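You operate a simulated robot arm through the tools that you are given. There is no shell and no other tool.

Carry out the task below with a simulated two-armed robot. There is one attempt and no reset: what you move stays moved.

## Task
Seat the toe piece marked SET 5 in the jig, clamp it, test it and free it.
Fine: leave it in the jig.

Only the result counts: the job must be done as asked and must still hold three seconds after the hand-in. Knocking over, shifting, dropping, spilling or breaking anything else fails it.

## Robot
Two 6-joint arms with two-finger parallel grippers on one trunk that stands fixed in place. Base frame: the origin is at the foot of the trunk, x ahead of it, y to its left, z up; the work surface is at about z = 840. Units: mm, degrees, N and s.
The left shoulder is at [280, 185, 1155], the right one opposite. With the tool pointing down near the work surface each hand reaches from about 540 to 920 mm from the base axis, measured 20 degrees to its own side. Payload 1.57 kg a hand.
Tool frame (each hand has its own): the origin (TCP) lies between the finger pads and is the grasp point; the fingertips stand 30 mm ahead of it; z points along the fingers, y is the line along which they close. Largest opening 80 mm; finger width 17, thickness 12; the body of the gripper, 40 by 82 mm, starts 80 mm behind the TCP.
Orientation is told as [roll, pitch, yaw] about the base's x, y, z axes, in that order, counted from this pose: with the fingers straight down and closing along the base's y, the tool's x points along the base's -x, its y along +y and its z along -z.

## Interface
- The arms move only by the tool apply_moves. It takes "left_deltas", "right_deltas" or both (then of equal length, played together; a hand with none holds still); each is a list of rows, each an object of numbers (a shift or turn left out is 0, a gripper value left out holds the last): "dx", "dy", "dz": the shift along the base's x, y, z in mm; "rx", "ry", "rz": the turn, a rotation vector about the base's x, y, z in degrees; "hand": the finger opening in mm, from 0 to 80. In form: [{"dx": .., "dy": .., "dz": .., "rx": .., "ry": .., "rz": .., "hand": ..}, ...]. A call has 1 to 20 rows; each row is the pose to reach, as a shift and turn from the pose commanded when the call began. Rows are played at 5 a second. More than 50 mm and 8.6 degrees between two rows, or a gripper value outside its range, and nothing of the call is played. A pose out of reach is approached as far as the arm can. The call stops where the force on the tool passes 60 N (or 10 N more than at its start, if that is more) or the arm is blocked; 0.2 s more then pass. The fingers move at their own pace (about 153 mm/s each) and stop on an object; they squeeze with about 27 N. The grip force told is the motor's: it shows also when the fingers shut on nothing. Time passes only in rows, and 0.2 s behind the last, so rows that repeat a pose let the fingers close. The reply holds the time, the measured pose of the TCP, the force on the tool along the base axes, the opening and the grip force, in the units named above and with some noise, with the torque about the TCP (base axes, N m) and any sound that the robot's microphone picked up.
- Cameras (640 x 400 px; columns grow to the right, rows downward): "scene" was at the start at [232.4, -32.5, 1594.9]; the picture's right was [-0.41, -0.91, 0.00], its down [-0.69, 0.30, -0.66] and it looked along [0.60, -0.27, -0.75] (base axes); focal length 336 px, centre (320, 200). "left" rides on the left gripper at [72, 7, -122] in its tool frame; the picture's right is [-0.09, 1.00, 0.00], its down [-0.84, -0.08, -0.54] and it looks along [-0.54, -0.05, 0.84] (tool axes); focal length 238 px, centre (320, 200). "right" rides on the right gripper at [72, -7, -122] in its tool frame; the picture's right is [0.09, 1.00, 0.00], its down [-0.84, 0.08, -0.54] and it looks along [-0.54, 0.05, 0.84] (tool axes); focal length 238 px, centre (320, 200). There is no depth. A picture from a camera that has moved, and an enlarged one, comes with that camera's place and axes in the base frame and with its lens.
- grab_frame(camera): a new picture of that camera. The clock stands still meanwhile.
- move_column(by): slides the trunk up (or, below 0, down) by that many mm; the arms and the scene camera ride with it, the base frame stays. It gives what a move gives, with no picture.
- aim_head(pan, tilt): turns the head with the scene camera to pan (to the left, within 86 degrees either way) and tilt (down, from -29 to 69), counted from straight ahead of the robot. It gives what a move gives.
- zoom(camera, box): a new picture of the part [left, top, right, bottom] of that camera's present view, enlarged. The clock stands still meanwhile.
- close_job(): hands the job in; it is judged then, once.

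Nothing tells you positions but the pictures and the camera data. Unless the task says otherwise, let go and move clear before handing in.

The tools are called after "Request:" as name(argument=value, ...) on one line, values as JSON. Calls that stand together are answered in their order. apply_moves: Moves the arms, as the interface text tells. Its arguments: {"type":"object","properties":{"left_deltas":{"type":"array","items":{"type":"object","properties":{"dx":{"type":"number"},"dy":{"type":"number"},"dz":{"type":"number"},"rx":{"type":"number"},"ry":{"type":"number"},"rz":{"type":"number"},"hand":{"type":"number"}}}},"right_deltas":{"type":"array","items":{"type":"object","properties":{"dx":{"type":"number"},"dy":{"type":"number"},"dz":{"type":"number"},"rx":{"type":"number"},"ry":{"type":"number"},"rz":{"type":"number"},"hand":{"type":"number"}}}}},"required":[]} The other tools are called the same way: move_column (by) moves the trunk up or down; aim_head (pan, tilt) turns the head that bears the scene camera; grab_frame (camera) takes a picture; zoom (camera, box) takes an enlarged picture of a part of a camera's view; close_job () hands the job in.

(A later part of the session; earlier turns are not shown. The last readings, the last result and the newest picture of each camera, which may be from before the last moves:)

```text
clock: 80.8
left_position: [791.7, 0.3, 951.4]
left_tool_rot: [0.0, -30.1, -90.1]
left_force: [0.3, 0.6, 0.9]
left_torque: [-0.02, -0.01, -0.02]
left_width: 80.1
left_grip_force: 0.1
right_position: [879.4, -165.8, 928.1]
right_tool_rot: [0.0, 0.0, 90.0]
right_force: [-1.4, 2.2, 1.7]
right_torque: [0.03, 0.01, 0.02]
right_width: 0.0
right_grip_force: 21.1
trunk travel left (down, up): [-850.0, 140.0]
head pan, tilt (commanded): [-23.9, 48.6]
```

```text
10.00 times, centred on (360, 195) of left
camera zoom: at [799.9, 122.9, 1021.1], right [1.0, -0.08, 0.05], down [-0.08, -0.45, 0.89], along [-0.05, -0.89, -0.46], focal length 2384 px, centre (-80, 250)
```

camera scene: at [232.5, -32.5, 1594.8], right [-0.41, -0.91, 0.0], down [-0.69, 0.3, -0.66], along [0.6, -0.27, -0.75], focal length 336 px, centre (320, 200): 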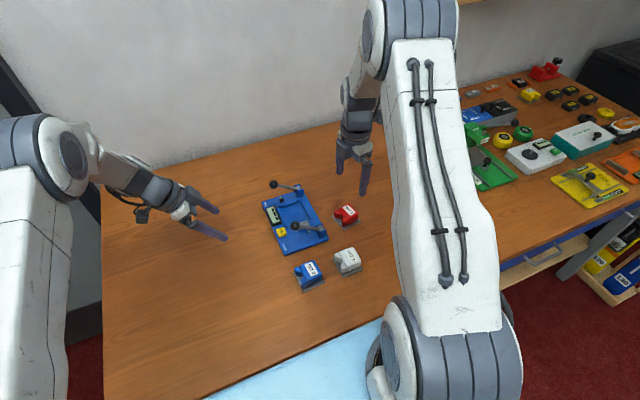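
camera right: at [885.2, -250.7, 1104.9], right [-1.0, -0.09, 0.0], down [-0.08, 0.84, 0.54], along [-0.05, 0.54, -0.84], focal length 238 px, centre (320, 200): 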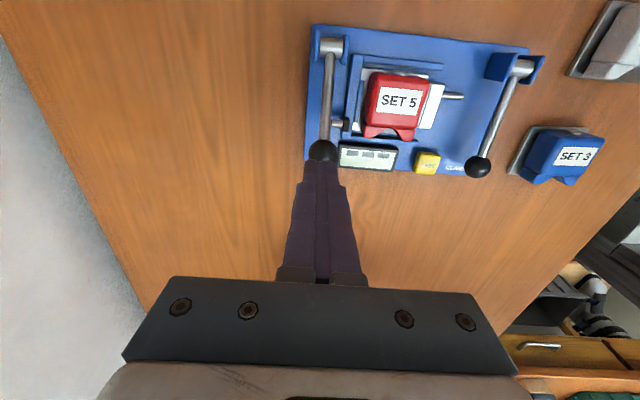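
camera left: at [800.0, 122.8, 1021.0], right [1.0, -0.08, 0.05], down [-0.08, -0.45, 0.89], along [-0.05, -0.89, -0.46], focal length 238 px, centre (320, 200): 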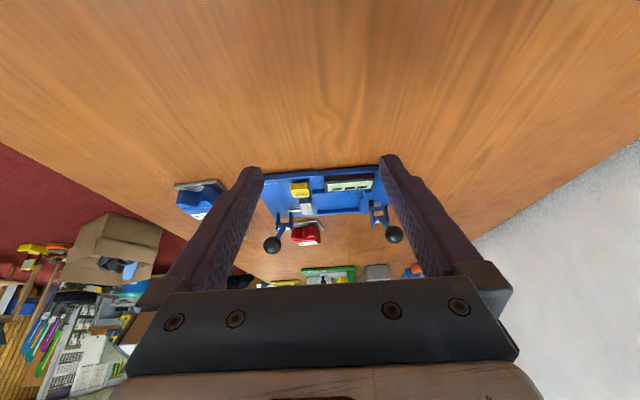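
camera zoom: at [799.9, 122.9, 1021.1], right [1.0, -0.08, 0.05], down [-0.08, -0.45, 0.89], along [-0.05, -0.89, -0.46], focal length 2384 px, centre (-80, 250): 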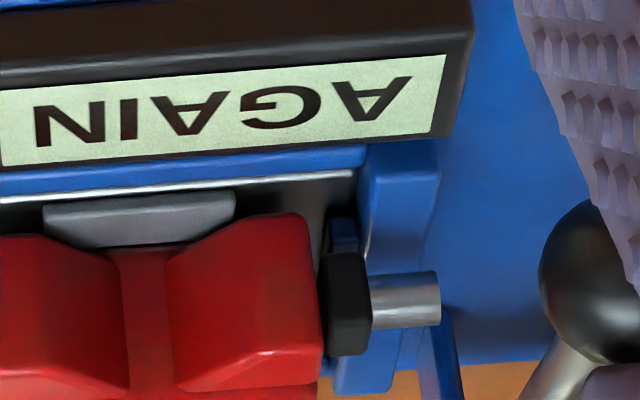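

The plunger touched the wing and the display reads "AGAIN", so the jig wants another test stroke. I'll let the lever return and see what the display shows.

Request:
apply_moves(right_deltas=[{"dy": -0.3, "dz": 2}, {"dy": -1, "dz": 5}, {"dy": -2, "dz": 10}, {"dy": -4, "dz": 17}, {"dy": -7, "dz": 25}, {"dy": -11, "dz": 35}, {"dy": -12.5, "dz": 45}, {"dy": -12.5, "dz": 55}, {"dy": -12.5, "dz": 55}])

Request:
zoom(camera="left", box=[250, 165, 410, 270])

Request:
zoom(camera="scene", box=[245, 150, 345, 250])

Request:
zoom(camera="left", box=[335, 175, 385, 215])

```text
clock: 82.8
left_position: [792.3, -0.7, 952.0]
left_tool_rot: [0.0, -30.0, -90.0]
left_force: [-0.7, 0.7, -1.0]
left_torque: [-0.01, 0.0, 0.0]
left_width: 79.9
left_grip_force: 0.0
right_position: [878.2, -178.3, 983.3]
right_tool_rot: [0.0, 0.0, 90.0]
right_force: [-0.2, 0.2, -0.1]
right_torque: [-0.01, 0.02, 0.02]
right_width: 0.3
right_grip_force: 21.5
trunk travel left (down, up): [-850.0, 140.0]
head pan, tilt (commanded): [-23.9, 48.6]
```

```text
3.81 times, centred on (330, 218) of left
camera zoom: at [799.9, 122.9, 1021.0], right [1.0, -0.08, 0.05], down [-0.08, -0.45, 0.89], along [-0.05, -0.89, -0.46], focal length 908 px, centre (282, 133)
```

zoom: 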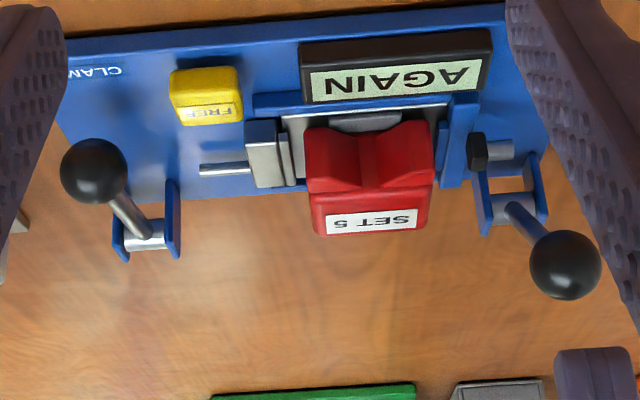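

```text
4.00 times, centred on (295, 200) of scene
camera zoom: at [232.4, -32.4, 1594.8], right [-0.41, -0.91, 0.0], down [-0.69, 0.3, -0.66], along [0.6, -0.27, -0.75], focal length 1343 px, centre (420, 200)
```

zoom: 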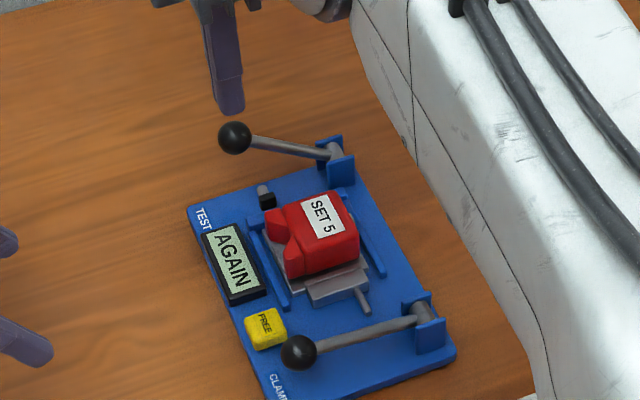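

```text
10.00 times, centred on (360, 195) of left
camera zoom: at [799.9, 122.9, 1021.0], right [1.0, -0.08, 0.05], down [-0.08, -0.45, 0.89], along [-0.05, -0.89, -0.46], focal length 2384 px, centre (-80, 250)
```

zoom: 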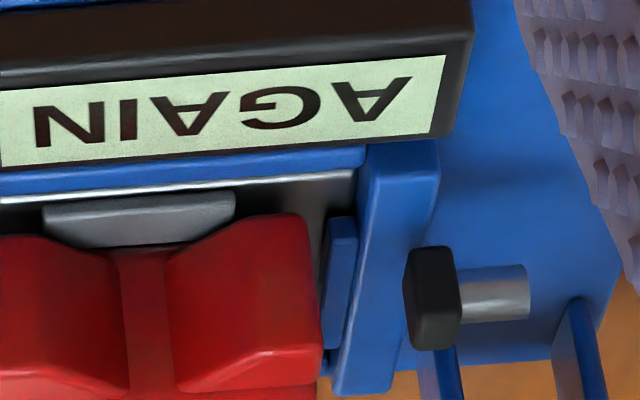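

The test lever springs back by itself, which also confirms the clamp lever is latched down. The display still says "AGAIN", so I'll run the test stroke a second time.

Request:
apply_moves(right_deltas=[{"dz": -7}, {"dz": -13}, {"dz": -17}, {"dy": 1, "dz": -19.5}, {"dy": 2.4, "dz": -22}, {"dy": 3.8, "dz": -24.9}, {"dy": 5.4, "dz": -28.4}, {"dy": 7, "dz": -31.9}, {"dy": 8.4, "dz": -35.5}, {"dy": 9.6, "dz": -39.2}, {"dy": 10.6, "dz": -43}, {"dy": 11.5, "dz": -46.6}, {"dy": 12.0, "dz": -49.5}, {"dy": 12.4, "dz": -52}, {"dy": 12.8, "dz": -54.5}, {"dy": 12.8, "dz": -54.5}])

Request:
zoom(camera="left", box=[250, 165, 410, 270])

```text
clock: 86.2
left_position: [792.6, -0.3, 951.7]
left_tool_rot: [0.1, -30.0, -90.2]
left_force: [0.2, -1.2, -0.4]
left_torque: [0.0, 0.01, 0.0]
left_width: 79.7
left_grip_force: 0.1
right_position: [878.5, -166.3, 929.0]
right_tool_rot: [-0.1, 0.0, 90.0]
right_force: [1.1, 0.1, 1.9]
right_torque: [0.03, 0.0, 0.01]
right_width: 0.0
right_grip_force: 21.1
trunk travel left (down, up): [-850.0, 140.0]
head pan, tilt (commanded): [-23.9, 48.6]
```

```text
3.81 times, centred on (330, 218) of left
camera zoom: at [799.9, 122.9, 1021.1], right [1.0, -0.08, 0.05], down [-0.08, -0.45, 0.89], along [-0.05, -0.89, -0.46], focal length 908 px, centre (282, 133)
```

zoom: 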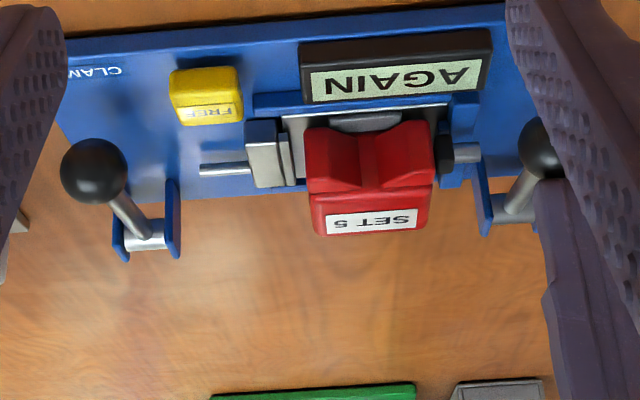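

Still "AGAIN" with the plunger at the wing. I'll press a bit deeper to complete the stroke.

Request:
apply_moves(right_deltas=[{"dy": 0.2, "dz": -1.2}, {"dy": 0.3, "dz": -2.4}, {"dy": 0.3, "dz": -3.6}, {"dy": 0.3, "dz": -4.8}, {"dy": 0.3, "dz": -4.8}])

Request:
zoom(camera="left", box=[250, 165, 410, 270])

```text
clock: 87.4
left_position: [793.2, 0.7, 952.3]
left_tool_rot: [0.0, -30.1, -89.9]
left_force: [0.2, -0.6, -0.4]
left_torque: [0.01, -0.05, -0.04]
left_width: 80.0
left_grip_force: 0.1
right_position: [878.7, -165.0, 924.2]
right_tool_rot: [-0.1, 0.0, 89.9]
right_force: [-0.1, 1.1, 1.7]
right_torque: [0.03, 0.0, 0.01]
right_width: 0.0
right_grip_force: 21.4
trunk travel left (down, up): [-850.0, 140.0]
head pan, tilt (commanded): [-23.9, 48.6]
```

```text
3.81 times, centred on (330, 218) of left
camera zoom: at [799.9, 123.0, 1021.1], right [1.0, -0.08, 0.05], down [-0.08, -0.45, 0.89], along [-0.05, -0.89, -0.46], focal length 908 px, centre (282, 133)
```

zoom: 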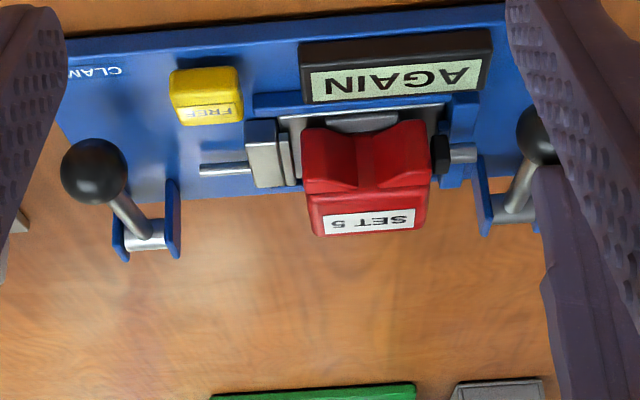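

The plunger has pushed the piece back about 1 mm against the pad's slack. I'll continue the stroke gently to take up that slack and see if the reading changes.

Request:
apply_moves(right_deltas=[{"dz": -1}, {"dz": -2}, {"dz": -3}, {"dz": -4}, {"dz": -4}])

Request:
zoom(camera="left", box=[250, 165, 410, 270])

Request:
zoom(camera="left", box=[300, 175, 380, 220])

```text
clock: 88.6
left_position: [792.2, -0.1, 953.2]
left_tool_rot: [0.0, -30.0, -90.2]
left_force: [-0.6, -0.7, -0.8]
left_torque: [-0.03, -0.02, -0.04]
left_width: 80.1
left_grip_force: 0.1
right_position: [878.1, -165.1, 922.9]
right_tool_rot: [-0.2, 0.0, 89.9]
right_force: [-6.1, 0.2, 25.1]
right_torque: [0.11, 0.27, -0.01]
right_width: 0.0
right_grip_force: 21.7
trunk travel left (down, up): [-850.0, 140.0]
head pan, tilt (commanded): [-23.9, 48.6]
```

```text
3.81 times, centred on (330, 218) of left
camera zoom: at [798.9, 123.1, 1022.2], right [1.0, -0.08, 0.05], down [-0.08, -0.45, 0.89], along [-0.05, -0.89, -0.46], focal length 908 px, centre (282, 133)
```

zoom: 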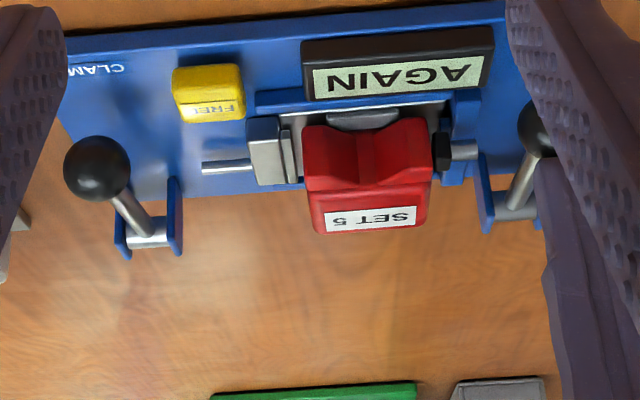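

```text
8.00 times, centred on (340, 198) of left
camera zoom: at [798.9, 123.1, 1022.2], right [1.0, -0.08, 0.05], down [-0.08, -0.45, 0.89], along [-0.05, -0.89, -0.46], focal length 1907 px, centre (160, 220)
```

zoom: 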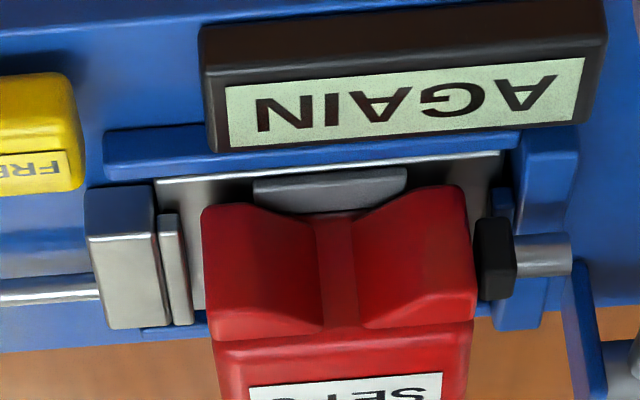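

The stroke hit its end stop and still reads "AGAIN". I'll release the lever and look at the display and the piece's seat.

Request:
apply_moves(right_deltas=[{"dz": 2}, {"dy": -0.3, "dz": 6}, {"dy": -1, "dz": 11}, {"dy": -2, "dz": 16}, {"dy": -4, "dz": 23}, {"dy": -7, "dz": 31}, {"dy": -11, "dz": 41}, {"dy": -12.5, "dz": 51}, {"dy": -13, "dz": 61}, {"dy": -13, "dz": 64}, {"dy": -13, "dz": 64}])

Request:
zoom(camera="left", box=[250, 165, 410, 270])

Request:
zoom(camera="left", box=[300, 175, 380, 220])

Request:
zoom(camera="right", box=[300, 20, 540, 180])

Request:
zoom(camera="scene", box=[265, 180, 345, 240])

```text
clock: 91.0
left_position: [793.2, -0.6, 951.1]
left_tool_rot: [0.0, -30.0, -90.0]
left_force: [-0.4, 0.0, -0.6]
left_torque: [-0.01, -0.01, -0.02]
left_width: 80.0
left_grip_force: 0.1
right_position: [879.0, -178.2, 984.7]
right_tool_rot: [0.0, 0.0, 90.0]
right_force: [-0.2, 1.1, -0.6]
right_torque: [0.0, -0.03, 0.03]
right_width: 0.0
right_grip_force: 21.3
trunk travel left (down, up): [-850.0, 140.0]
head pan, tilt (commanded): [-23.9, 48.6]
```

```text
3.81 times, centred on (330, 218) of left
camera zoom: at [800.0, 122.9, 1021.0], right [1.0, -0.08, 0.05], down [-0.08, -0.45, 0.89], along [-0.05, -0.89, -0.46], focal length 908 px, centre (282, 133)
```

zoom: 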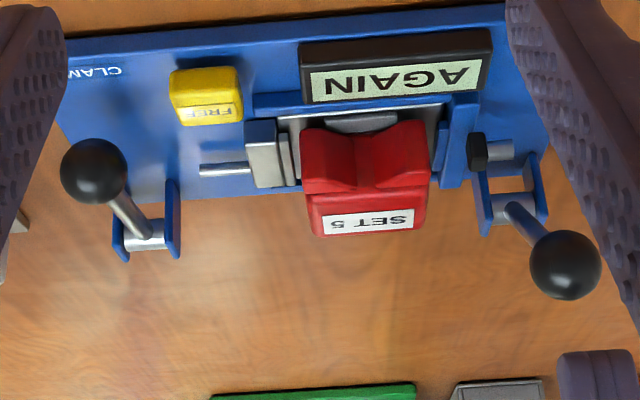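

```text
8.00 times, centred on (340, 198) of left
camera zoom: at [800.0, 122.9, 1021.0], right [1.0, -0.08, 0.05], down [-0.08, -0.45, 0.89], along [-0.05, -0.89, -0.46], focal length 1907 px, centre (160, 220)
```

zoom: 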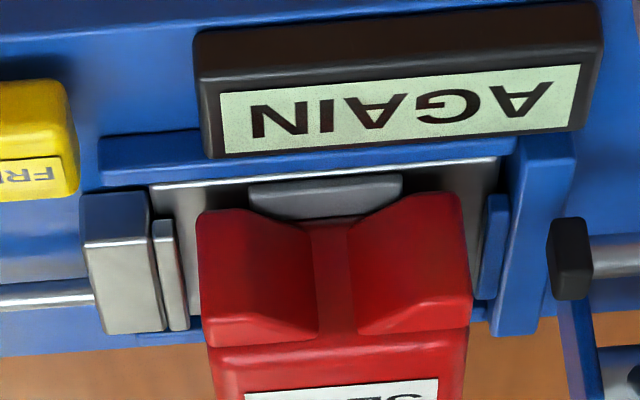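

```text
2.50 times, centred on (420, 100) of right
camera zoom: at [885.6, -250.3, 1105.2], right [-1.0, -0.09, 0.0], down [-0.08, 0.84, 0.54], along [-0.05, 0.54, -0.84], focal length 596 px, centre (70, 450)
```

zoom: 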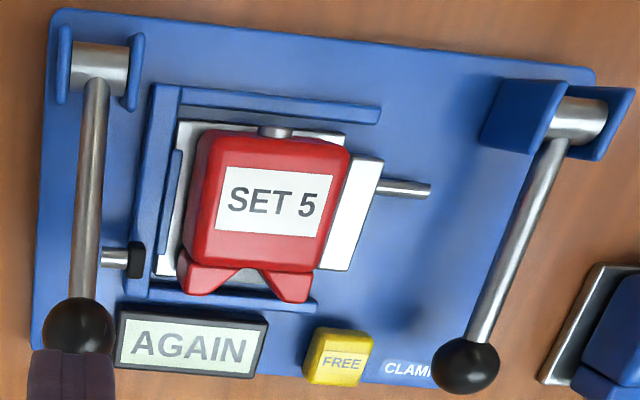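

```text
6.67 times, centred on (305, 210) of scene
camera zoom: at [232.4, -32.4, 1594.8], right [-0.41, -0.91, 0.0], down [-0.69, 0.3, -0.66], along [0.6, -0.27, -0.75], focal length 2239 px, centre (420, 133)
```

zoom: 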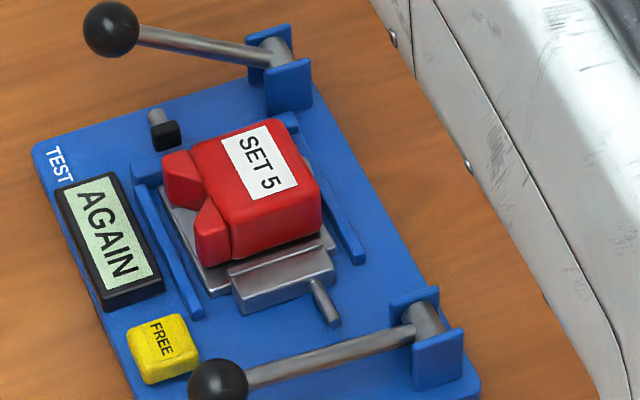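

Still "AGAIN". Before deciding on the next step I'll check the seat carefully from this near-vertical view.

Request:
zoom(camera="right", box=[345, 45, 465, 150])

Request:
zoom(camera="right", box=[350, 50, 410, 90])

Request:
zoom(camera="right", box=[345, 110, 435, 165])

Request:
zoom(camera="right", box=[410, 60, 480, 140])

```text
3.81 times, centred on (405, 98) of right
camera zoom: at [885.6, -250.3, 1105.2], right [-1.0, -0.09, 0.0], down [-0.08, 0.84, 0.54], along [-0.05, 0.54, -0.84], focal length 908 px, centre (-4, 590)
```

zoom: 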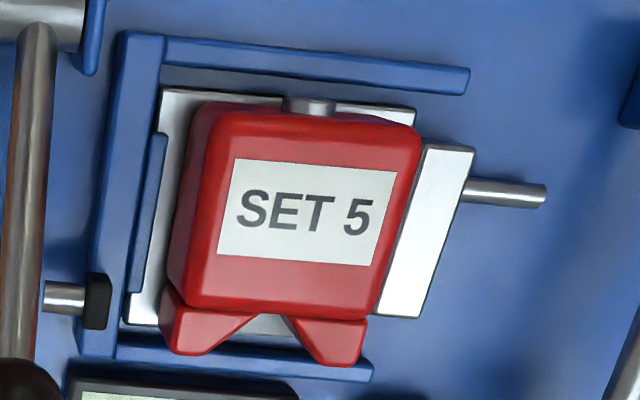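

```text
10.00 times, centred on (380, 70) of right
camera zoom: at [885.6, -250.3, 1105.2], right [-1.0, -0.09, 0.0], down [-0.08, 0.84, 0.54], along [-0.05, 0.54, -0.84], focal length 2384 px, centre (-280, 1500)
```

zoom: 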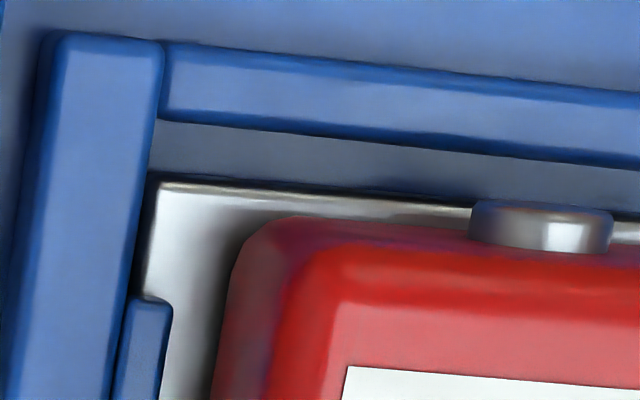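

```text
7.11 times, centred on (390, 138) of right
camera zoom: at [885.6, -250.3, 1105.2], right [-1.0, -0.09, 0.0], down [-0.08, 0.84, 0.54], along [-0.05, 0.54, -0.84], focal length 1695 px, centre (-178, 644)
```

zoom: 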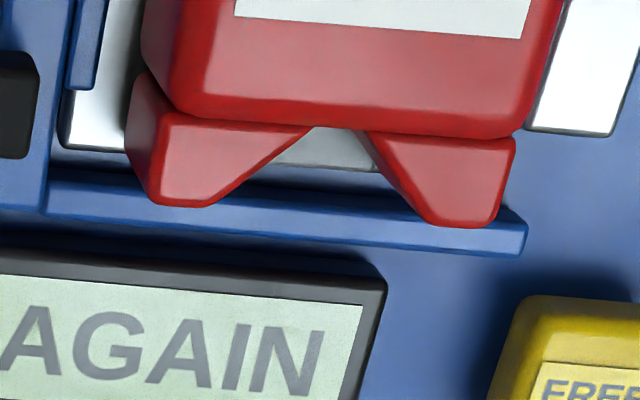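

```text
5.00 times, centred on (445, 100) of right
camera zoom: at [885.6, -250.3, 1105.2], right [-1.0, -0.09, 0.0], down [-0.08, 0.84, 0.54], along [-0.05, 0.54, -0.84], focal length 1192 px, centre (-305, 700)
```

zoom: 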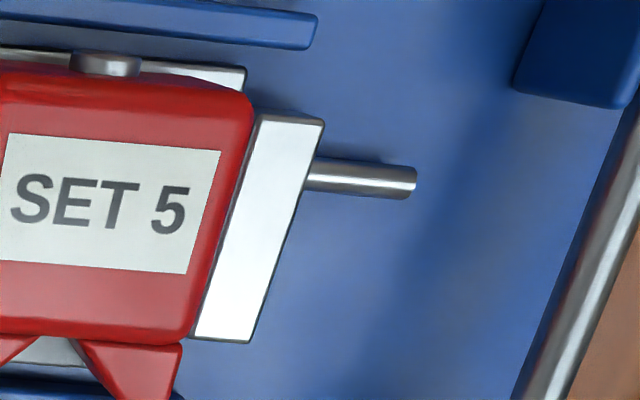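

The seat measures well centred in y (gaps 5.3 and 5.9 mm), but the piece is yawed about 1° and was pushed ~2 mm off the back face. I take "AGAIN" to mean the cycle must be redone: I'll press FREE to open the clamp, re-seat squarely, re-clamp and re-test. First I'll hover over the FREE button.

Request:
apply_moves(right_deltas=[{"dx": -20, "dy": 2, "dz": 5}, {"dx": -50, "dy": 8, "dz": 5}, {"dx": -85, "dy": 15, "dz": 0}, {"dx": -110, "dy": 22, "dz": -20}, {"dx": -122, "dy": 24, "dz": -45}, {"dx": -122, "dy": 24, "dz": -70}, {"dx": -122, "dy": 24, "dz": -75}, {"dx": -122, "dy": 24, "dz": -75}])

Request:
zoom(camera="left", box=[250, 165, 390, 270])

Request:
grab_frame(camera="right")

Request:
zoom(camera="scene", box=[245, 170, 345, 250])

```text
clock: 92.8
left_position: [792.8, 0.2, 951.5]
left_tool_rot: [0.0, -30.0, -90.0]
left_force: [-0.4, -0.1, 0.2]
left_torque: [0.01, -0.01, 0.04]
left_width: 80.0
left_grip_force: 0.0
right_position: [756.2, -155.0, 908.7]
right_tool_rot: [0.0, 0.1, 89.9]
right_force: [0.3, 0.6, 0.2]
right_torque: [-0.01, -0.01, -0.03]
right_width: 0.0
right_grip_force: 21.1
trunk travel left (down, up): [-850.0, 140.0]
head pan, tilt (commanded): [-23.9, 48.6]
```

```text
3.81 times, centred on (320, 218) of left
camera zoom: at [800.0, 122.9, 1021.0], right [1.0, -0.08, 0.05], down [-0.08, -0.45, 0.89], along [-0.05, -0.89, -0.46], focal length 908 px, centre (320, 133)
```

zoom: 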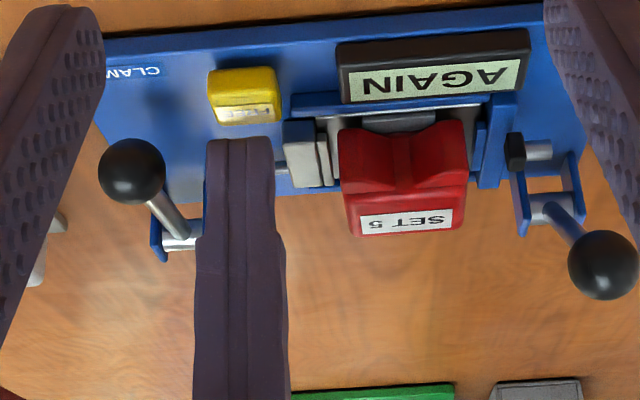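

```text
taken
camera right: at [762.7, -226.7, 1030.0], right [-1.0, -0.09, 0.0], down [-0.08, 0.84, 0.54], along [-0.05, 0.54, -0.84], focal length 238 px, centre (320, 200)
```

right: 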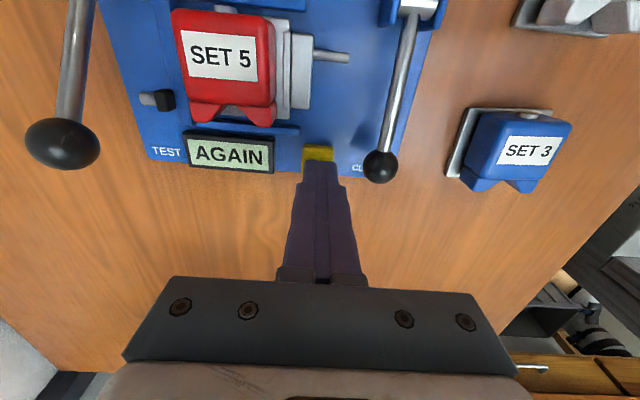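

```text
5.00 times, centred on (295, 210) of scene
camera zoom: at [232.4, -32.4, 1594.9], right [-0.41, -0.91, 0.0], down [-0.69, 0.3, -0.66], along [0.6, -0.27, -0.75], focal length 1679 px, centre (445, 150)
```

zoom: 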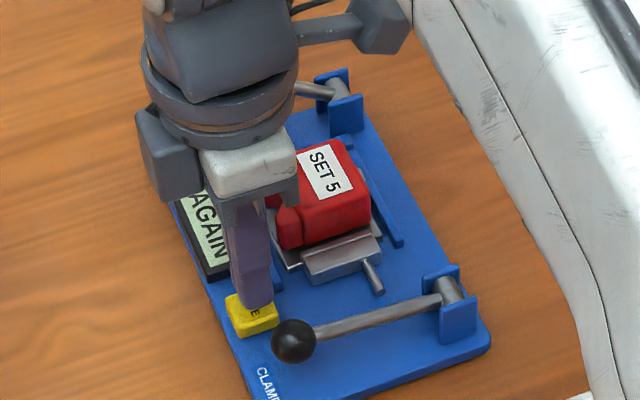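

The fingertips are aligned over FREE. Pressing down slowly.

Request:
apply_moves(right_deltas=[{"dz": -5}, {"dz": -9}, {"dz": -11}, {"dz": -12.5}, {"dz": -14}, {"dz": -15}, {"dz": -15}])

Request:
zoom(camera="left", box=[250, 165, 390, 270])

```text
clock: 94.4
left_position: [791.9, -0.7, 951.0]
left_tool_rot: [0.0, -30.0, -90.2]
left_force: [0.1, 0.0, -0.7]
left_torque: [0.02, -0.02, 0.0]
left_width: 80.2
left_grip_force: 0.0
right_position: [755.8, -153.7, 894.4]
right_tool_rot: [0.1, 0.0, 90.0]
right_force: [-1.1, 0.2, 3.1]
right_torque: [0.02, 0.02, 0.02]
right_width: 0.0
right_grip_force: 21.3
trunk travel left (down, up): [-850.0, 140.0]
head pan, tilt (commanded): [-23.9, 48.6]
heard: click
```

```text
3.81 times, centred on (320, 218) of left
camera zoom: at [799.9, 123.0, 1021.1], right [1.0, -0.08, 0.05], down [-0.08, -0.45, 0.89], along [-0.05, -0.89, -0.46], focal length 908 px, centre (320, 133)
```

zoom: 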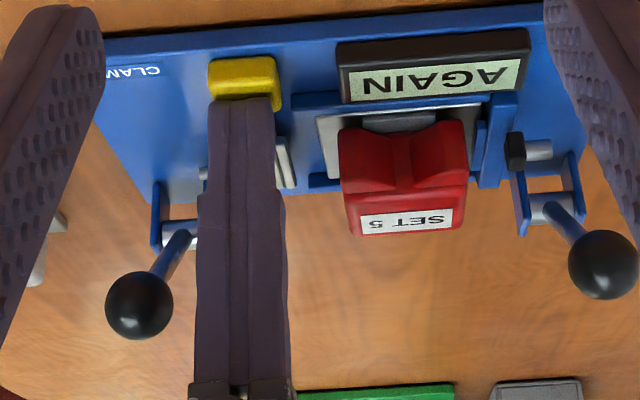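

A click was heard and the clamp lever sprang back up, so FREE works and the clamp really had been latched. The display still says AGAIN, so I'll redo the cycle. I'll rise, go back over the piece with open fingers, and re-seat it squarely.

Request:
apply_moves(right_deltas=[{"dz": 8}, {"dz": 30}, {"dz": 60}, {"dz": 90}, {"dx": 25, "dy": -25, "dz": 95, "hand": 20}, {"dx": 50, "dy": -50, "dz": 95, "hand": 50}, {"dx": 57.5, "dy": -58.5, "dz": 95, "hand": 62}, {"dx": 57.5, "dy": -58.5, "dz": 95, "hand": 62}])

Request:
grab_frame(camera="right")

Request:
zoom(camera="right", box=[230, 50, 410, 170])

Request:
zoom(camera="left", box=[250, 165, 410, 270])

```text
clock: 96.2
left_position: [792.7, 0.9, 951.9]
left_tool_rot: [0.1, -30.0, -90.0]
left_force: [-0.3, 0.1, 0.4]
left_torque: [0.02, 0.01, -0.03]
left_width: 80.1
left_grip_force: 0.0
right_position: [813.8, -212.1, 988.7]
right_tool_rot: [0.0, 0.0, 90.0]
right_force: [-0.1, 0.4, -0.1]
right_torque: [0.05, 0.0, 0.01]
right_width: 62.1
right_grip_force: 0.1
trunk travel left (down, up): [-850.0, 140.0]
head pan, tilt (commanded): [-23.9, 48.6]
```

```text
taken
camera right: at [820.5, -284.9, 1109.4], right [-1.0, -0.09, 0.0], down [-0.08, 0.84, 0.54], along [-0.05, 0.54, -0.84], focal length 238 px, centre (320, 200)
```

right: 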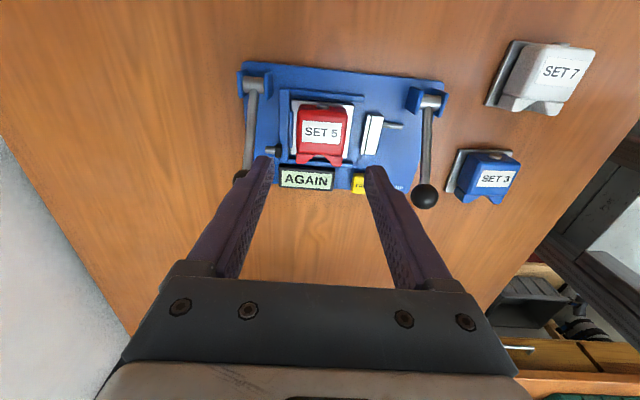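

```text
3.33 times, centred on (320, 110) of right
camera zoom: at [820.5, -284.9, 1109.4], right [-1.0, -0.09, 0.0], down [-0.08, 0.84, 0.54], along [-0.05, 0.54, -0.84], focal length 794 px, centre (320, 500)
```

zoom: 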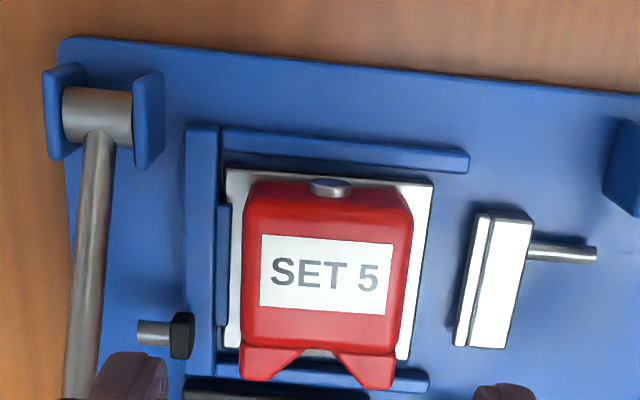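

```text
3.81 times, centred on (330, 218) of left
camera zoom: at [800.0, 122.9, 1021.1], right [1.0, -0.08, 0.05], down [-0.08, -0.45, 0.89], along [-0.05, -0.89, -0.46], focal length 908 px, centre (282, 133)
```

zoom: 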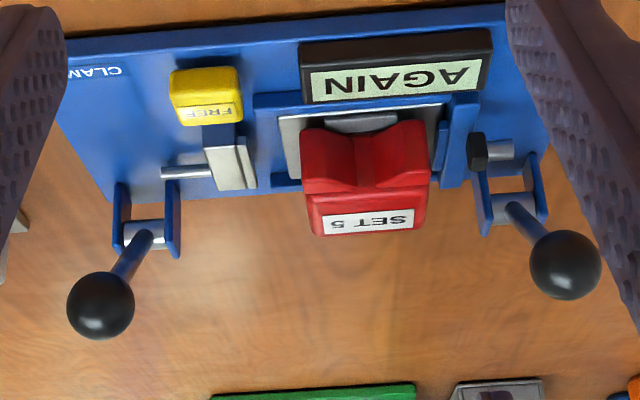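

The clamp is open and there's a small gap between the plate and the back face. Descending to re-grip at the same height as before.

Request:
apply_moves(right_deltas=[{"dz": -25}, {"dz": -50}, {"dz": -68}, {"dz": -80}, {"dz": -86}, {"dz": -88}, {"dz": -88, "hand": 56}, {"dz": -88, "hand": 52}, {"dz": -88, "hand": 49}, {"dz": -88, "hand": 46}, {"dz": -88, "hand": 40}, {"dz": -88, "hand": 40}, {"dz": -88, "hand": 40}])

Request:
apply_moves(right_deltas=[{"dx": 0.4}, {"dx": 0.8}, {"dx": 1.2}, {"dx": 1.6}, {"dx": 1.6}])

Request:
zoom(camera="right", box=[255, 95, 335, 165])

Request:
zoom(camera="left", box=[335, 175, 385, 215])

```text
clock: 99.0
left_position: [793.3, 0.8, 952.3]
left_tool_rot: [0.0, -29.9, -90.0]
left_force: [0.0, -0.3, -0.6]
left_torque: [-0.03, 0.02, -0.01]
left_width: 79.9
left_grip_force: 0.1
right_position: [813.5, -213.1, 901.0]
right_tool_rot: [0.0, 0.0, 89.9]
right_force: [-1.2, -0.4, 0.3]
right_torque: [0.01, 0.06, 0.0]
right_width: 47.3
right_grip_force: 26.5
trunk travel left (down, up): [-850.0, 140.0]
head pan, tilt (commanded): [-23.9, 48.6]
```

```text
clock: 100.2
left_position: [792.3, 0.1, 951.7]
left_tool_rot: [0.1, -30.1, -90.1]
left_force: [-0.7, -0.4, 0.1]
left_torque: [0.0, 0.0, -0.03]
left_width: 80.1
left_grip_force: 0.1
right_position: [813.8, -212.6, 900.1]
right_tool_rot: [0.1, 0.1, 89.9]
right_force: [-13.9, 0.3, 6.0]
right_torque: [0.02, 0.37, -0.19]
right_width: 47.4
right_grip_force: 26.9
trunk travel left (down, up): [-850.0, 140.0]
head pan, tilt (commanded): [-23.9, 48.6]
```

```text
5.71 times, centred on (295, 130) of right
camera zoom: at [821.0, -284.8, 1022.3], right [-1.0, -0.09, 0.0], down [-0.07, 0.84, 0.54], along [-0.05, 0.54, -0.84], focal length 1362 px, centre (463, 600)
```

zoom: 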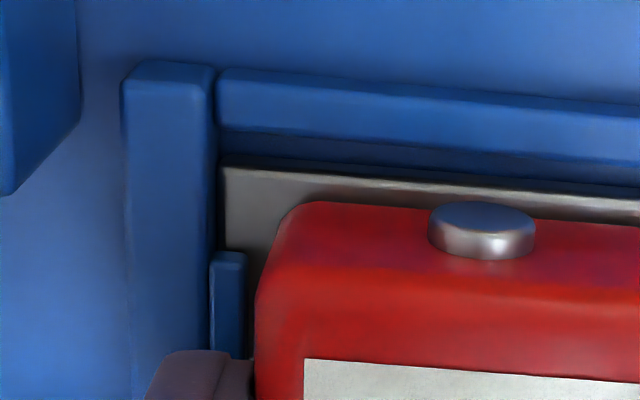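

```text
10.00 times, centred on (360, 195) of left
camera zoom: at [799.3, 122.9, 1021.6], right [1.0, -0.08, 0.05], down [-0.08, -0.45, 0.89], along [-0.05, -0.89, -0.46], focal length 2384 px, centre (-80, 250)
```

zoom: 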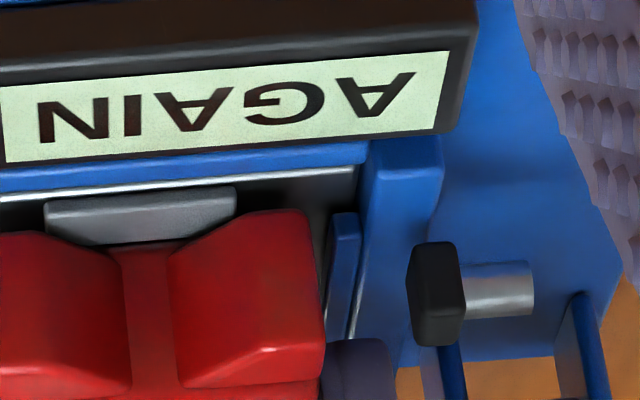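

It's firmly against the back face (14 N). I'll relax the push, open, and rise clear, then go to the clamp ball.

Request:
apply_moves(right_deltas=[{"dx": -0.4, "hand": 40}, {"dx": -0.8, "hand": 44}, {"dx": -0.9, "hand": 48}, {"dx": -0.9, "hand": 53}, {"dx": -0.9, "hand": 58}, {"dx": -0.9, "dz": 5, "hand": 58}, {"dx": -0.9, "dz": 20, "hand": 58}, {"dx": -0.9, "dz": 45, "hand": 50}, {"dx": -0.9, "dz": 70, "hand": 30}, {"dx": -0.9, "dz": 86, "hand": 10}, {"dx": -25, "dy": 8, "dz": 86, "hand": 0}, {"dx": -55, "dy": 18, "dz": 86, "hand": 0}, {"dx": -85, "dy": 28, "dz": 86, "hand": 0}, {"dx": -97, "dy": 32, "dz": 86, "hand": 0}, {"dx": -97, "dy": 32, "dz": 86, "hand": 0}])

Request:
zoom(camera="left", box=[250, 165, 410, 270])

Request:
grab_frame(camera="right")

Request:
zoom(camera="left", box=[340, 180, 380, 210])

```text
clock: 103.4
left_position: [793.5, 1.1, 952.0]
left_tool_rot: [0.1, -30.1, -90.0]
left_force: [-0.3, 0.4, -0.3]
left_torque: [0.01, 0.0, 0.01]
left_width: 79.8
left_grip_force: 0.1
right_position: [717.6, -180.4, 986.8]
right_tool_rot: [0.0, 0.0, 90.0]
right_force: [0.4, -0.4, -0.3]
right_torque: [-0.01, 0.03, 0.01]
right_width: 0.0
right_grip_force: 20.9
trunk travel left (down, up): [-850.0, 140.0]
head pan, tilt (commanded): [-23.9, 48.6]
```

```text
3.81 times, centred on (330, 218) of left
camera zoom: at [799.9, 122.9, 1021.0], right [1.0, -0.08, 0.05], down [-0.08, -0.45, 0.89], along [-0.05, -0.89, -0.46], focal length 908 px, centre (282, 133)
```

zoom: 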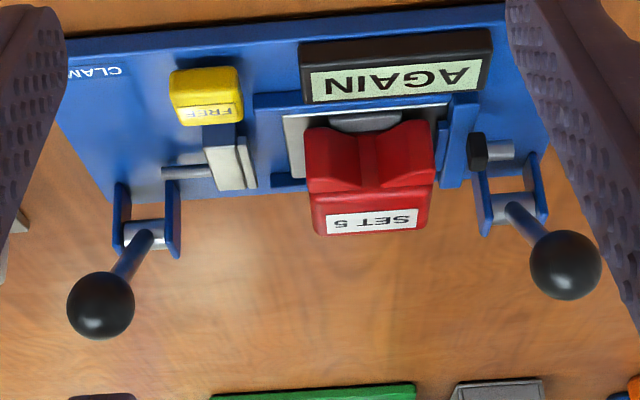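

```text
taken
camera right: at [724.8, -252.2, 1108.6], right [-1.0, -0.09, 0.0], down [-0.08, 0.84, 0.54], along [-0.05, 0.54, -0.84], focal length 238 px, centre (320, 200)
```

right: 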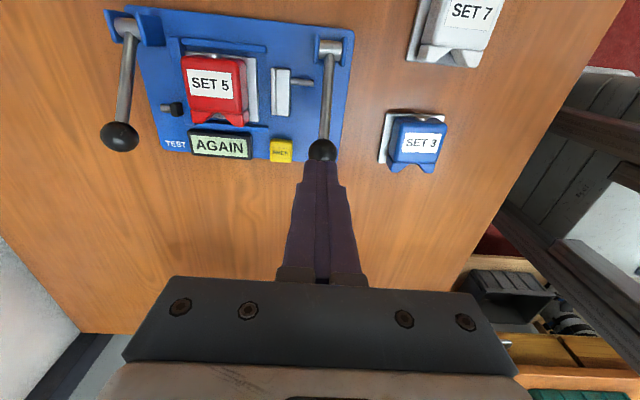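

```text
13.33 times, centred on (360, 195) of left
camera zoom: at [799.9, 122.9, 1021.0], right [1.0, -0.08, 0.05], down [-0.08, -0.45, 0.89], along [-0.05, -0.89, -0.46], focal length 3178 px, centre (-213, 267)
```

zoom: 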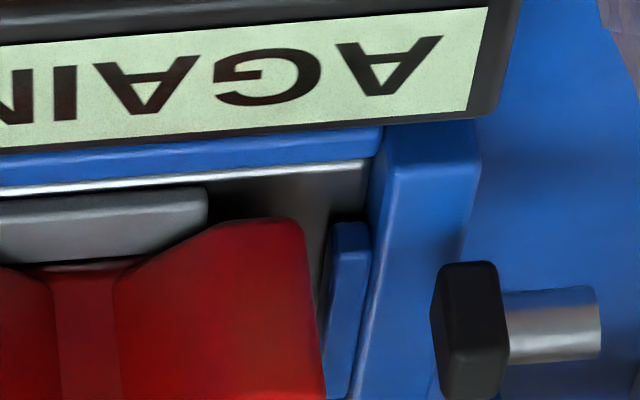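

The piece is seated squarely again. Pressing the clamp lever down along its arc to the stop, holding there for a moment.

Request:
apply_moves(right_deltas=[{"dz": -8}, {"dz": -15}, {"dy": 1, "dz": -18}, {"dy": 2.6, "dz": -21.5}, {"dy": 4.4, "dz": -25}, {"dy": 6.5, "dz": -29.5}, {"dy": 8.6, "dz": -34}, {"dy": 10.3, "dz": -38.5}, {"dy": 11.8, "dz": -43}, {"dy": 13, "dz": -48}, {"dy": 13.8, "dz": -53}, {"dy": 14.2, "dz": -57.5}, {"dy": 14.4, "dz": -61.5}, {"dy": 14.4, "dz": -65}, {"dy": 14.4, "dz": -67.5}, {"dy": 14.4, "dz": -69}, {"dy": 14.4, "dz": -70}, {"dy": 14.4, "dz": -70}, {"dy": 14.4, "dz": -70}, {"dy": 14.4, "dz": -70}])

Request:
zoom(camera="left", box=[250, 165, 410, 270])

```text
clock: 107.6
left_position: [792.4, 0.7, 953.0]
left_tool_rot: [0.1, -30.0, -90.0]
left_force: [0.1, -0.4, 0.6]
left_torque: [-0.03, 0.0, -0.03]
left_width: 80.2
left_grip_force: 0.1
right_position: [719.4, -165.8, 918.9]
right_tool_rot: [-0.2, 0.1, 89.9]
right_force: [-5.2, -1.3, 36.8]
right_torque: [0.11, 0.21, -0.02]
right_width: 0.0
right_grip_force: 21.8
trunk travel left (down, up): [-850.0, 140.0]
head pan, tilt (commanded): [-23.9, 48.6]
```

```text
3.81 times, centred on (330, 218) of left
camera zoom: at [798.8, 123.1, 1022.3], right [1.0, -0.08, 0.05], down [-0.08, -0.45, 0.89], along [-0.05, -0.89, -0.46], focal length 908 px, centre (282, 133)
```

zoom: 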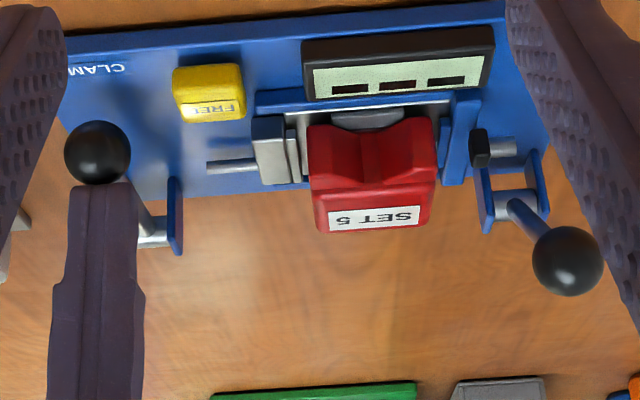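

Re-clamping reset the display to "---", so the redo is the right procedure. I'll ease off the clamp ball, check that it stays latched, and move over the TEST ball.

Request:
apply_moves(right_deltas=[{"dz": 1}, {"dz": 2.5}, {"dz": 4.5}, {"dz": 7}, {"dz": 12}, {"dz": 25}, {"dz": 45}, {"dz": 65}, {"dx": 20, "dz": 72}, {"dx": 55, "dy": -3, "dz": 72}, {"dx": 95, "dy": -6, "dz": 72}, {"dx": 130, "dy": -9, "dz": 72}, {"dx": 153, "dy": -12, "dz": 69}, {"dx": 161, "dy": -13, "dz": 66.5}, {"dx": 161, "dy": -13, "dz": 66.5}])

Request:
zoom(camera="left", box=[250, 165, 410, 270])

Request:
zoom(camera="right", box=[300, 20, 540, 180])

```text
clock: 110.8
left_position: [793.5, 1.1, 952.3]
left_tool_rot: [0.0, -30.0, -90.0]
left_force: [-1.3, 0.6, 0.2]
left_torque: [0.01, -0.02, 0.03]
left_width: 79.9
left_grip_force: 0.0
right_position: [879.6, -178.2, 983.9]
right_tool_rot: [0.0, 0.0, 90.0]
right_force: [0.3, -0.5, -0.1]
right_torque: [0.02, 0.03, 0.0]
right_width: 0.1
right_grip_force: 21.1
trunk travel left (down, up): [-850.0, 140.0]
head pan, tilt (commanded): [-23.9, 48.6]
```

```text
3.81 times, centred on (330, 218) of left
camera zoom: at [800.0, 122.9, 1021.0], right [1.0, -0.08, 0.05], down [-0.08, -0.45, 0.89], along [-0.05, -0.89, -0.46], focal length 908 px, centre (282, 133)
```

zoom: 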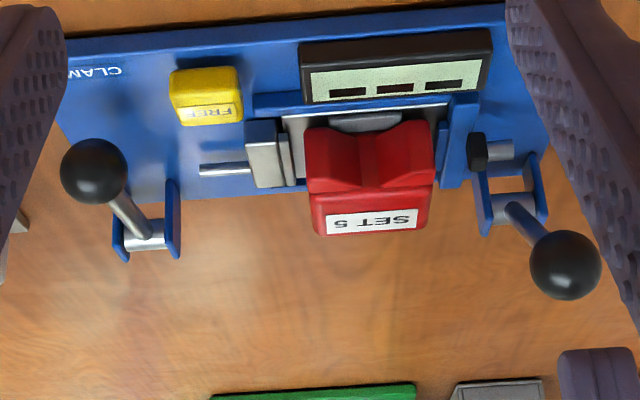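

```text
2.50 times, centred on (420, 100) of right
camera zoom: at [886.1, -250.7, 1104.4], right [-1.0, -0.09, 0.0], down [-0.08, 0.84, 0.54], along [-0.05, 0.54, -0.84], focal length 596 px, centre (70, 450)
```

zoom: 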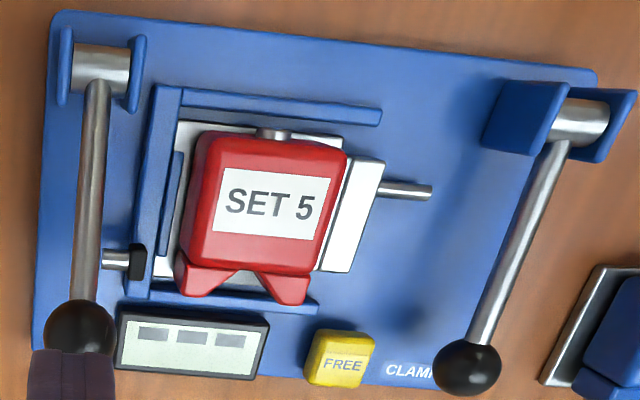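

The clamp is latched and the display is ready. Running the test stroke in one continuous motion.

Request:
apply_moves(right_deltas=[{"dz": -8}, {"dz": -15}, {"dy": 1, "dz": -19.5}, {"dy": 2.4, "dz": -22}, {"dy": 3.8, "dz": -24.9}, {"dy": 5.4, "dz": -28.4}, {"dy": 7, "dz": -31.9}, {"dy": 8.4, "dz": -35.5}, {"dy": 9.6, "dz": -39.2}, {"dy": 10.6, "dz": -43}, {"dy": 11.5, "dz": -46.6}, {"dy": 12.0, "dz": -49.5}, {"dy": 12.4, "dz": -52}, {"dy": 12.8, "dz": -54.5}, {"dy": 12.9, "dz": -56.5}, {"dy": 12.9, "dz": -56.5}])

Request:
zoom(camera="left", box=[250, 165, 410, 270])

```text
clock: 114.2
left_position: [792.6, -0.2, 950.9]
left_tool_rot: [0.0, -29.9, -90.1]
left_force: [-0.2, -0.1, 0.3]
left_torque: [0.02, -0.04, -0.02]
left_width: 79.8
left_grip_force: 0.0
right_position: [880.3, -167.0, 927.1]
right_tool_rot: [0.0, -0.1, 89.9]
right_force: [-0.5, 1.7, 2.0]
right_torque: [0.03, 0.02, -0.01]
right_width: 0.0
right_grip_force: 21.8
trunk travel left (down, up): [-850.0, 140.0]
head pan, tilt (commanded): [-23.9, 48.6]
```

```text
3.81 times, centred on (330, 218) of left
camera zoom: at [799.9, 123.0, 1021.1], right [1.0, -0.08, 0.05], down [-0.08, -0.45, 0.89], along [-0.05, -0.89, -0.46], focal length 908 px, centre (282, 133)
```

zoom: 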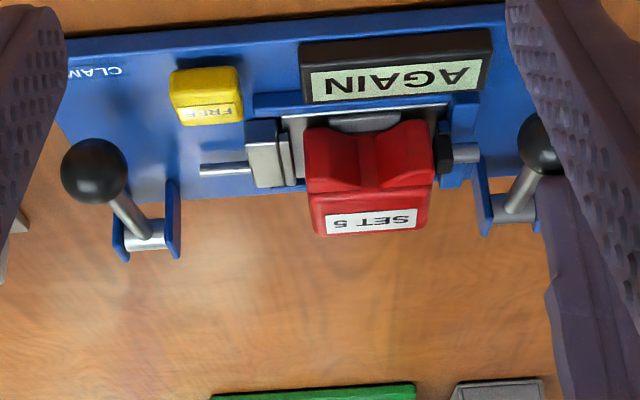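

"AGAIN" once more, so something about the state isn't right. I'll hold here a moment and look closely at the plunger, wing, plate and pad.

Request:
apply_moves(right_deltas=[{"dz": 0}, {"dz": 0}, {"dz": 0}, {"dz": 0}, {"dz": 0}])

Request:
zoom(camera="left", box=[335, 175, 385, 215])

Request:
zoom(camera="left", box=[295, 175, 345, 215])

Request:
zoom(camera="right", box=[330, 10, 510, 150])

Request:
zoom(camera="scene", box=[265, 180, 345, 240])

```text
clock: 115.4
left_position: [791.6, 0.4, 951.6]
left_tool_rot: [0.1, -30.0, -90.1]
left_force: [-0.4, -0.3, 1.2]
left_torque: [0.0, -0.01, -0.03]
left_width: 79.7
left_grip_force: 0.0
right_position: [879.5, -167.5, 927.5]
right_tool_rot: [0.1, 0.0, 90.0]
right_force: [0.8, -0.2, 1.6]
right_torque: [0.01, -0.07, -0.02]
right_width: 0.0
right_grip_force: 21.3
trunk travel left (down, up): [-850.0, 140.0]
head pan, tilt (commanded): [-23.9, 48.6]
```

```text
10.00 times, centred on (360, 195) of left
camera zoom: at [800.0, 123.0, 1021.0], right [1.0, -0.08, 0.05], down [-0.08, -0.45, 0.89], along [-0.05, -0.89, -0.46], focal length 2384 px, centre (-80, 250)
```

zoom: 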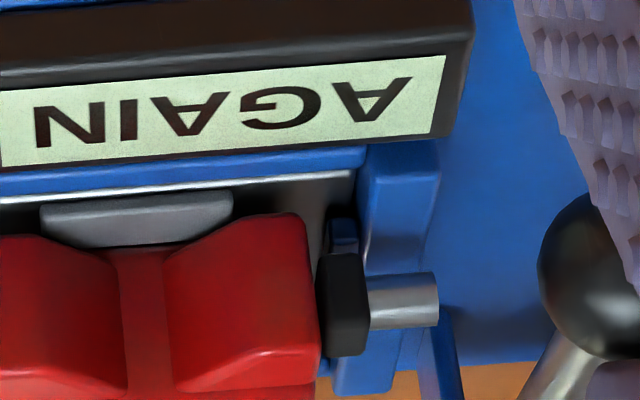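

```text
10.00 times, centred on (320, 195) of left
camera zoom: at [800.0, 123.0, 1021.0], right [1.0, -0.08, 0.05], down [-0.08, -0.45, 0.89], along [-0.05, -0.89, -0.46], focal length 2384 px, centre (320, 250)
```

zoom: 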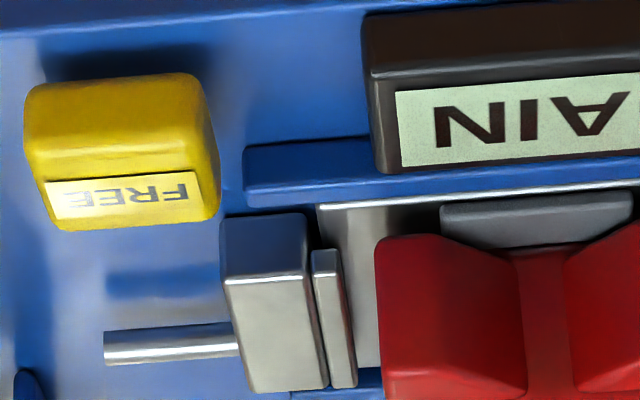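

```text
2.86 times, centred on (420, 80) of right
camera zoom: at [886.3, -238.6, 1048.4], right [-1.0, -0.09, 0.0], down [-0.08, 0.84, 0.54], along [-0.05, 0.54, -0.84], focal length 681 px, centre (34, 543)
```

zoom: 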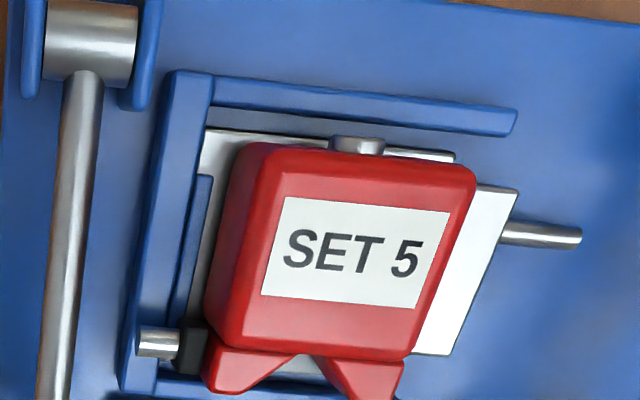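

```text
6.67 times, centred on (305, 210) of scene
camera zoom: at [232.4, -32.3, 1594.9], right [-0.41, -0.91, 0.0], down [-0.69, 0.3, -0.66], along [0.6, -0.27, -0.75], focal length 2239 px, centre (420, 133)
```

zoom: 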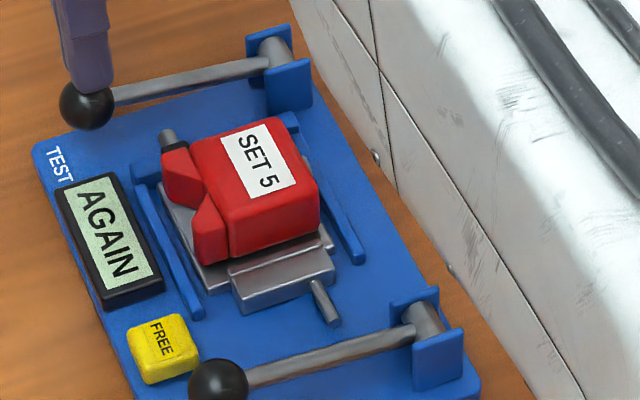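

The plate has about 2.6 mm of play between the back face and the latched pad. I'll continue this same stroke to its stop and hold there a while, to see whether the reading changes with a full, held pull.

Request:
apply_moves(right_deltas=[{"dz": -1.5}, {"dz": -3}, {"dz": -4.5}, {"dz": -5.5}, {"dz": -6.5}, {"dz": -6.5}, {"dz": -6.5}, {"dz": -6.5}, {"dz": -6.5}, {"dz": -6.5}, {"dz": -6.5}, {"dz": -6.5}, {"dz": -6.5}])

Request:
zoom(camera="left", box=[250, 165, 410, 270])

Request:
zoom(camera="left", box=[300, 175, 380, 220])

```text
clock: 118.2
left_position: [792.3, -0.4, 951.6]
left_tool_rot: [0.1, -30.0, -90.0]
left_force: [-0.5, 0.5, -1.1]
left_torque: [0.0, -0.01, -0.01]
left_width: 79.9
left_grip_force: 0.1
right_position: [879.5, -165.9, 921.9]
right_tool_rot: [-0.2, 0.1, 89.9]
right_force: [-2.1, 3.7, 25.5]
right_torque: [0.24, 0.12, 0.01]
right_width: 0.2
right_grip_force: 21.5
trunk travel left (down, up): [-850.0, 140.0]
head pan, tilt (commanded): [-23.9, 48.6]
```

```text
3.81 times, centred on (330, 218) of left
camera zoom: at [799.0, 123.4, 1021.9], right [1.0, -0.08, 0.05], down [-0.08, -0.45, 0.89], along [-0.05, -0.89, -0.46], focal length 908 px, centre (282, 133)
```

zoom: 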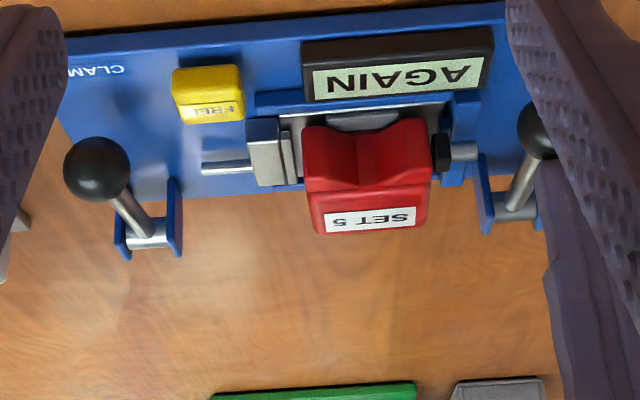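

```text
8.00 times, centred on (340, 198) of left
camera zoom: at [799.0, 123.4, 1021.9], right [1.0, -0.08, 0.05], down [-0.08, -0.45, 0.89], along [-0.05, -0.89, -0.46], focal length 1907 px, centre (160, 220)
```

zoom: 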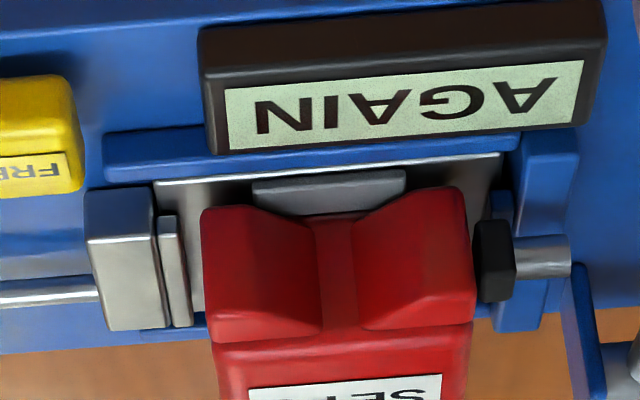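

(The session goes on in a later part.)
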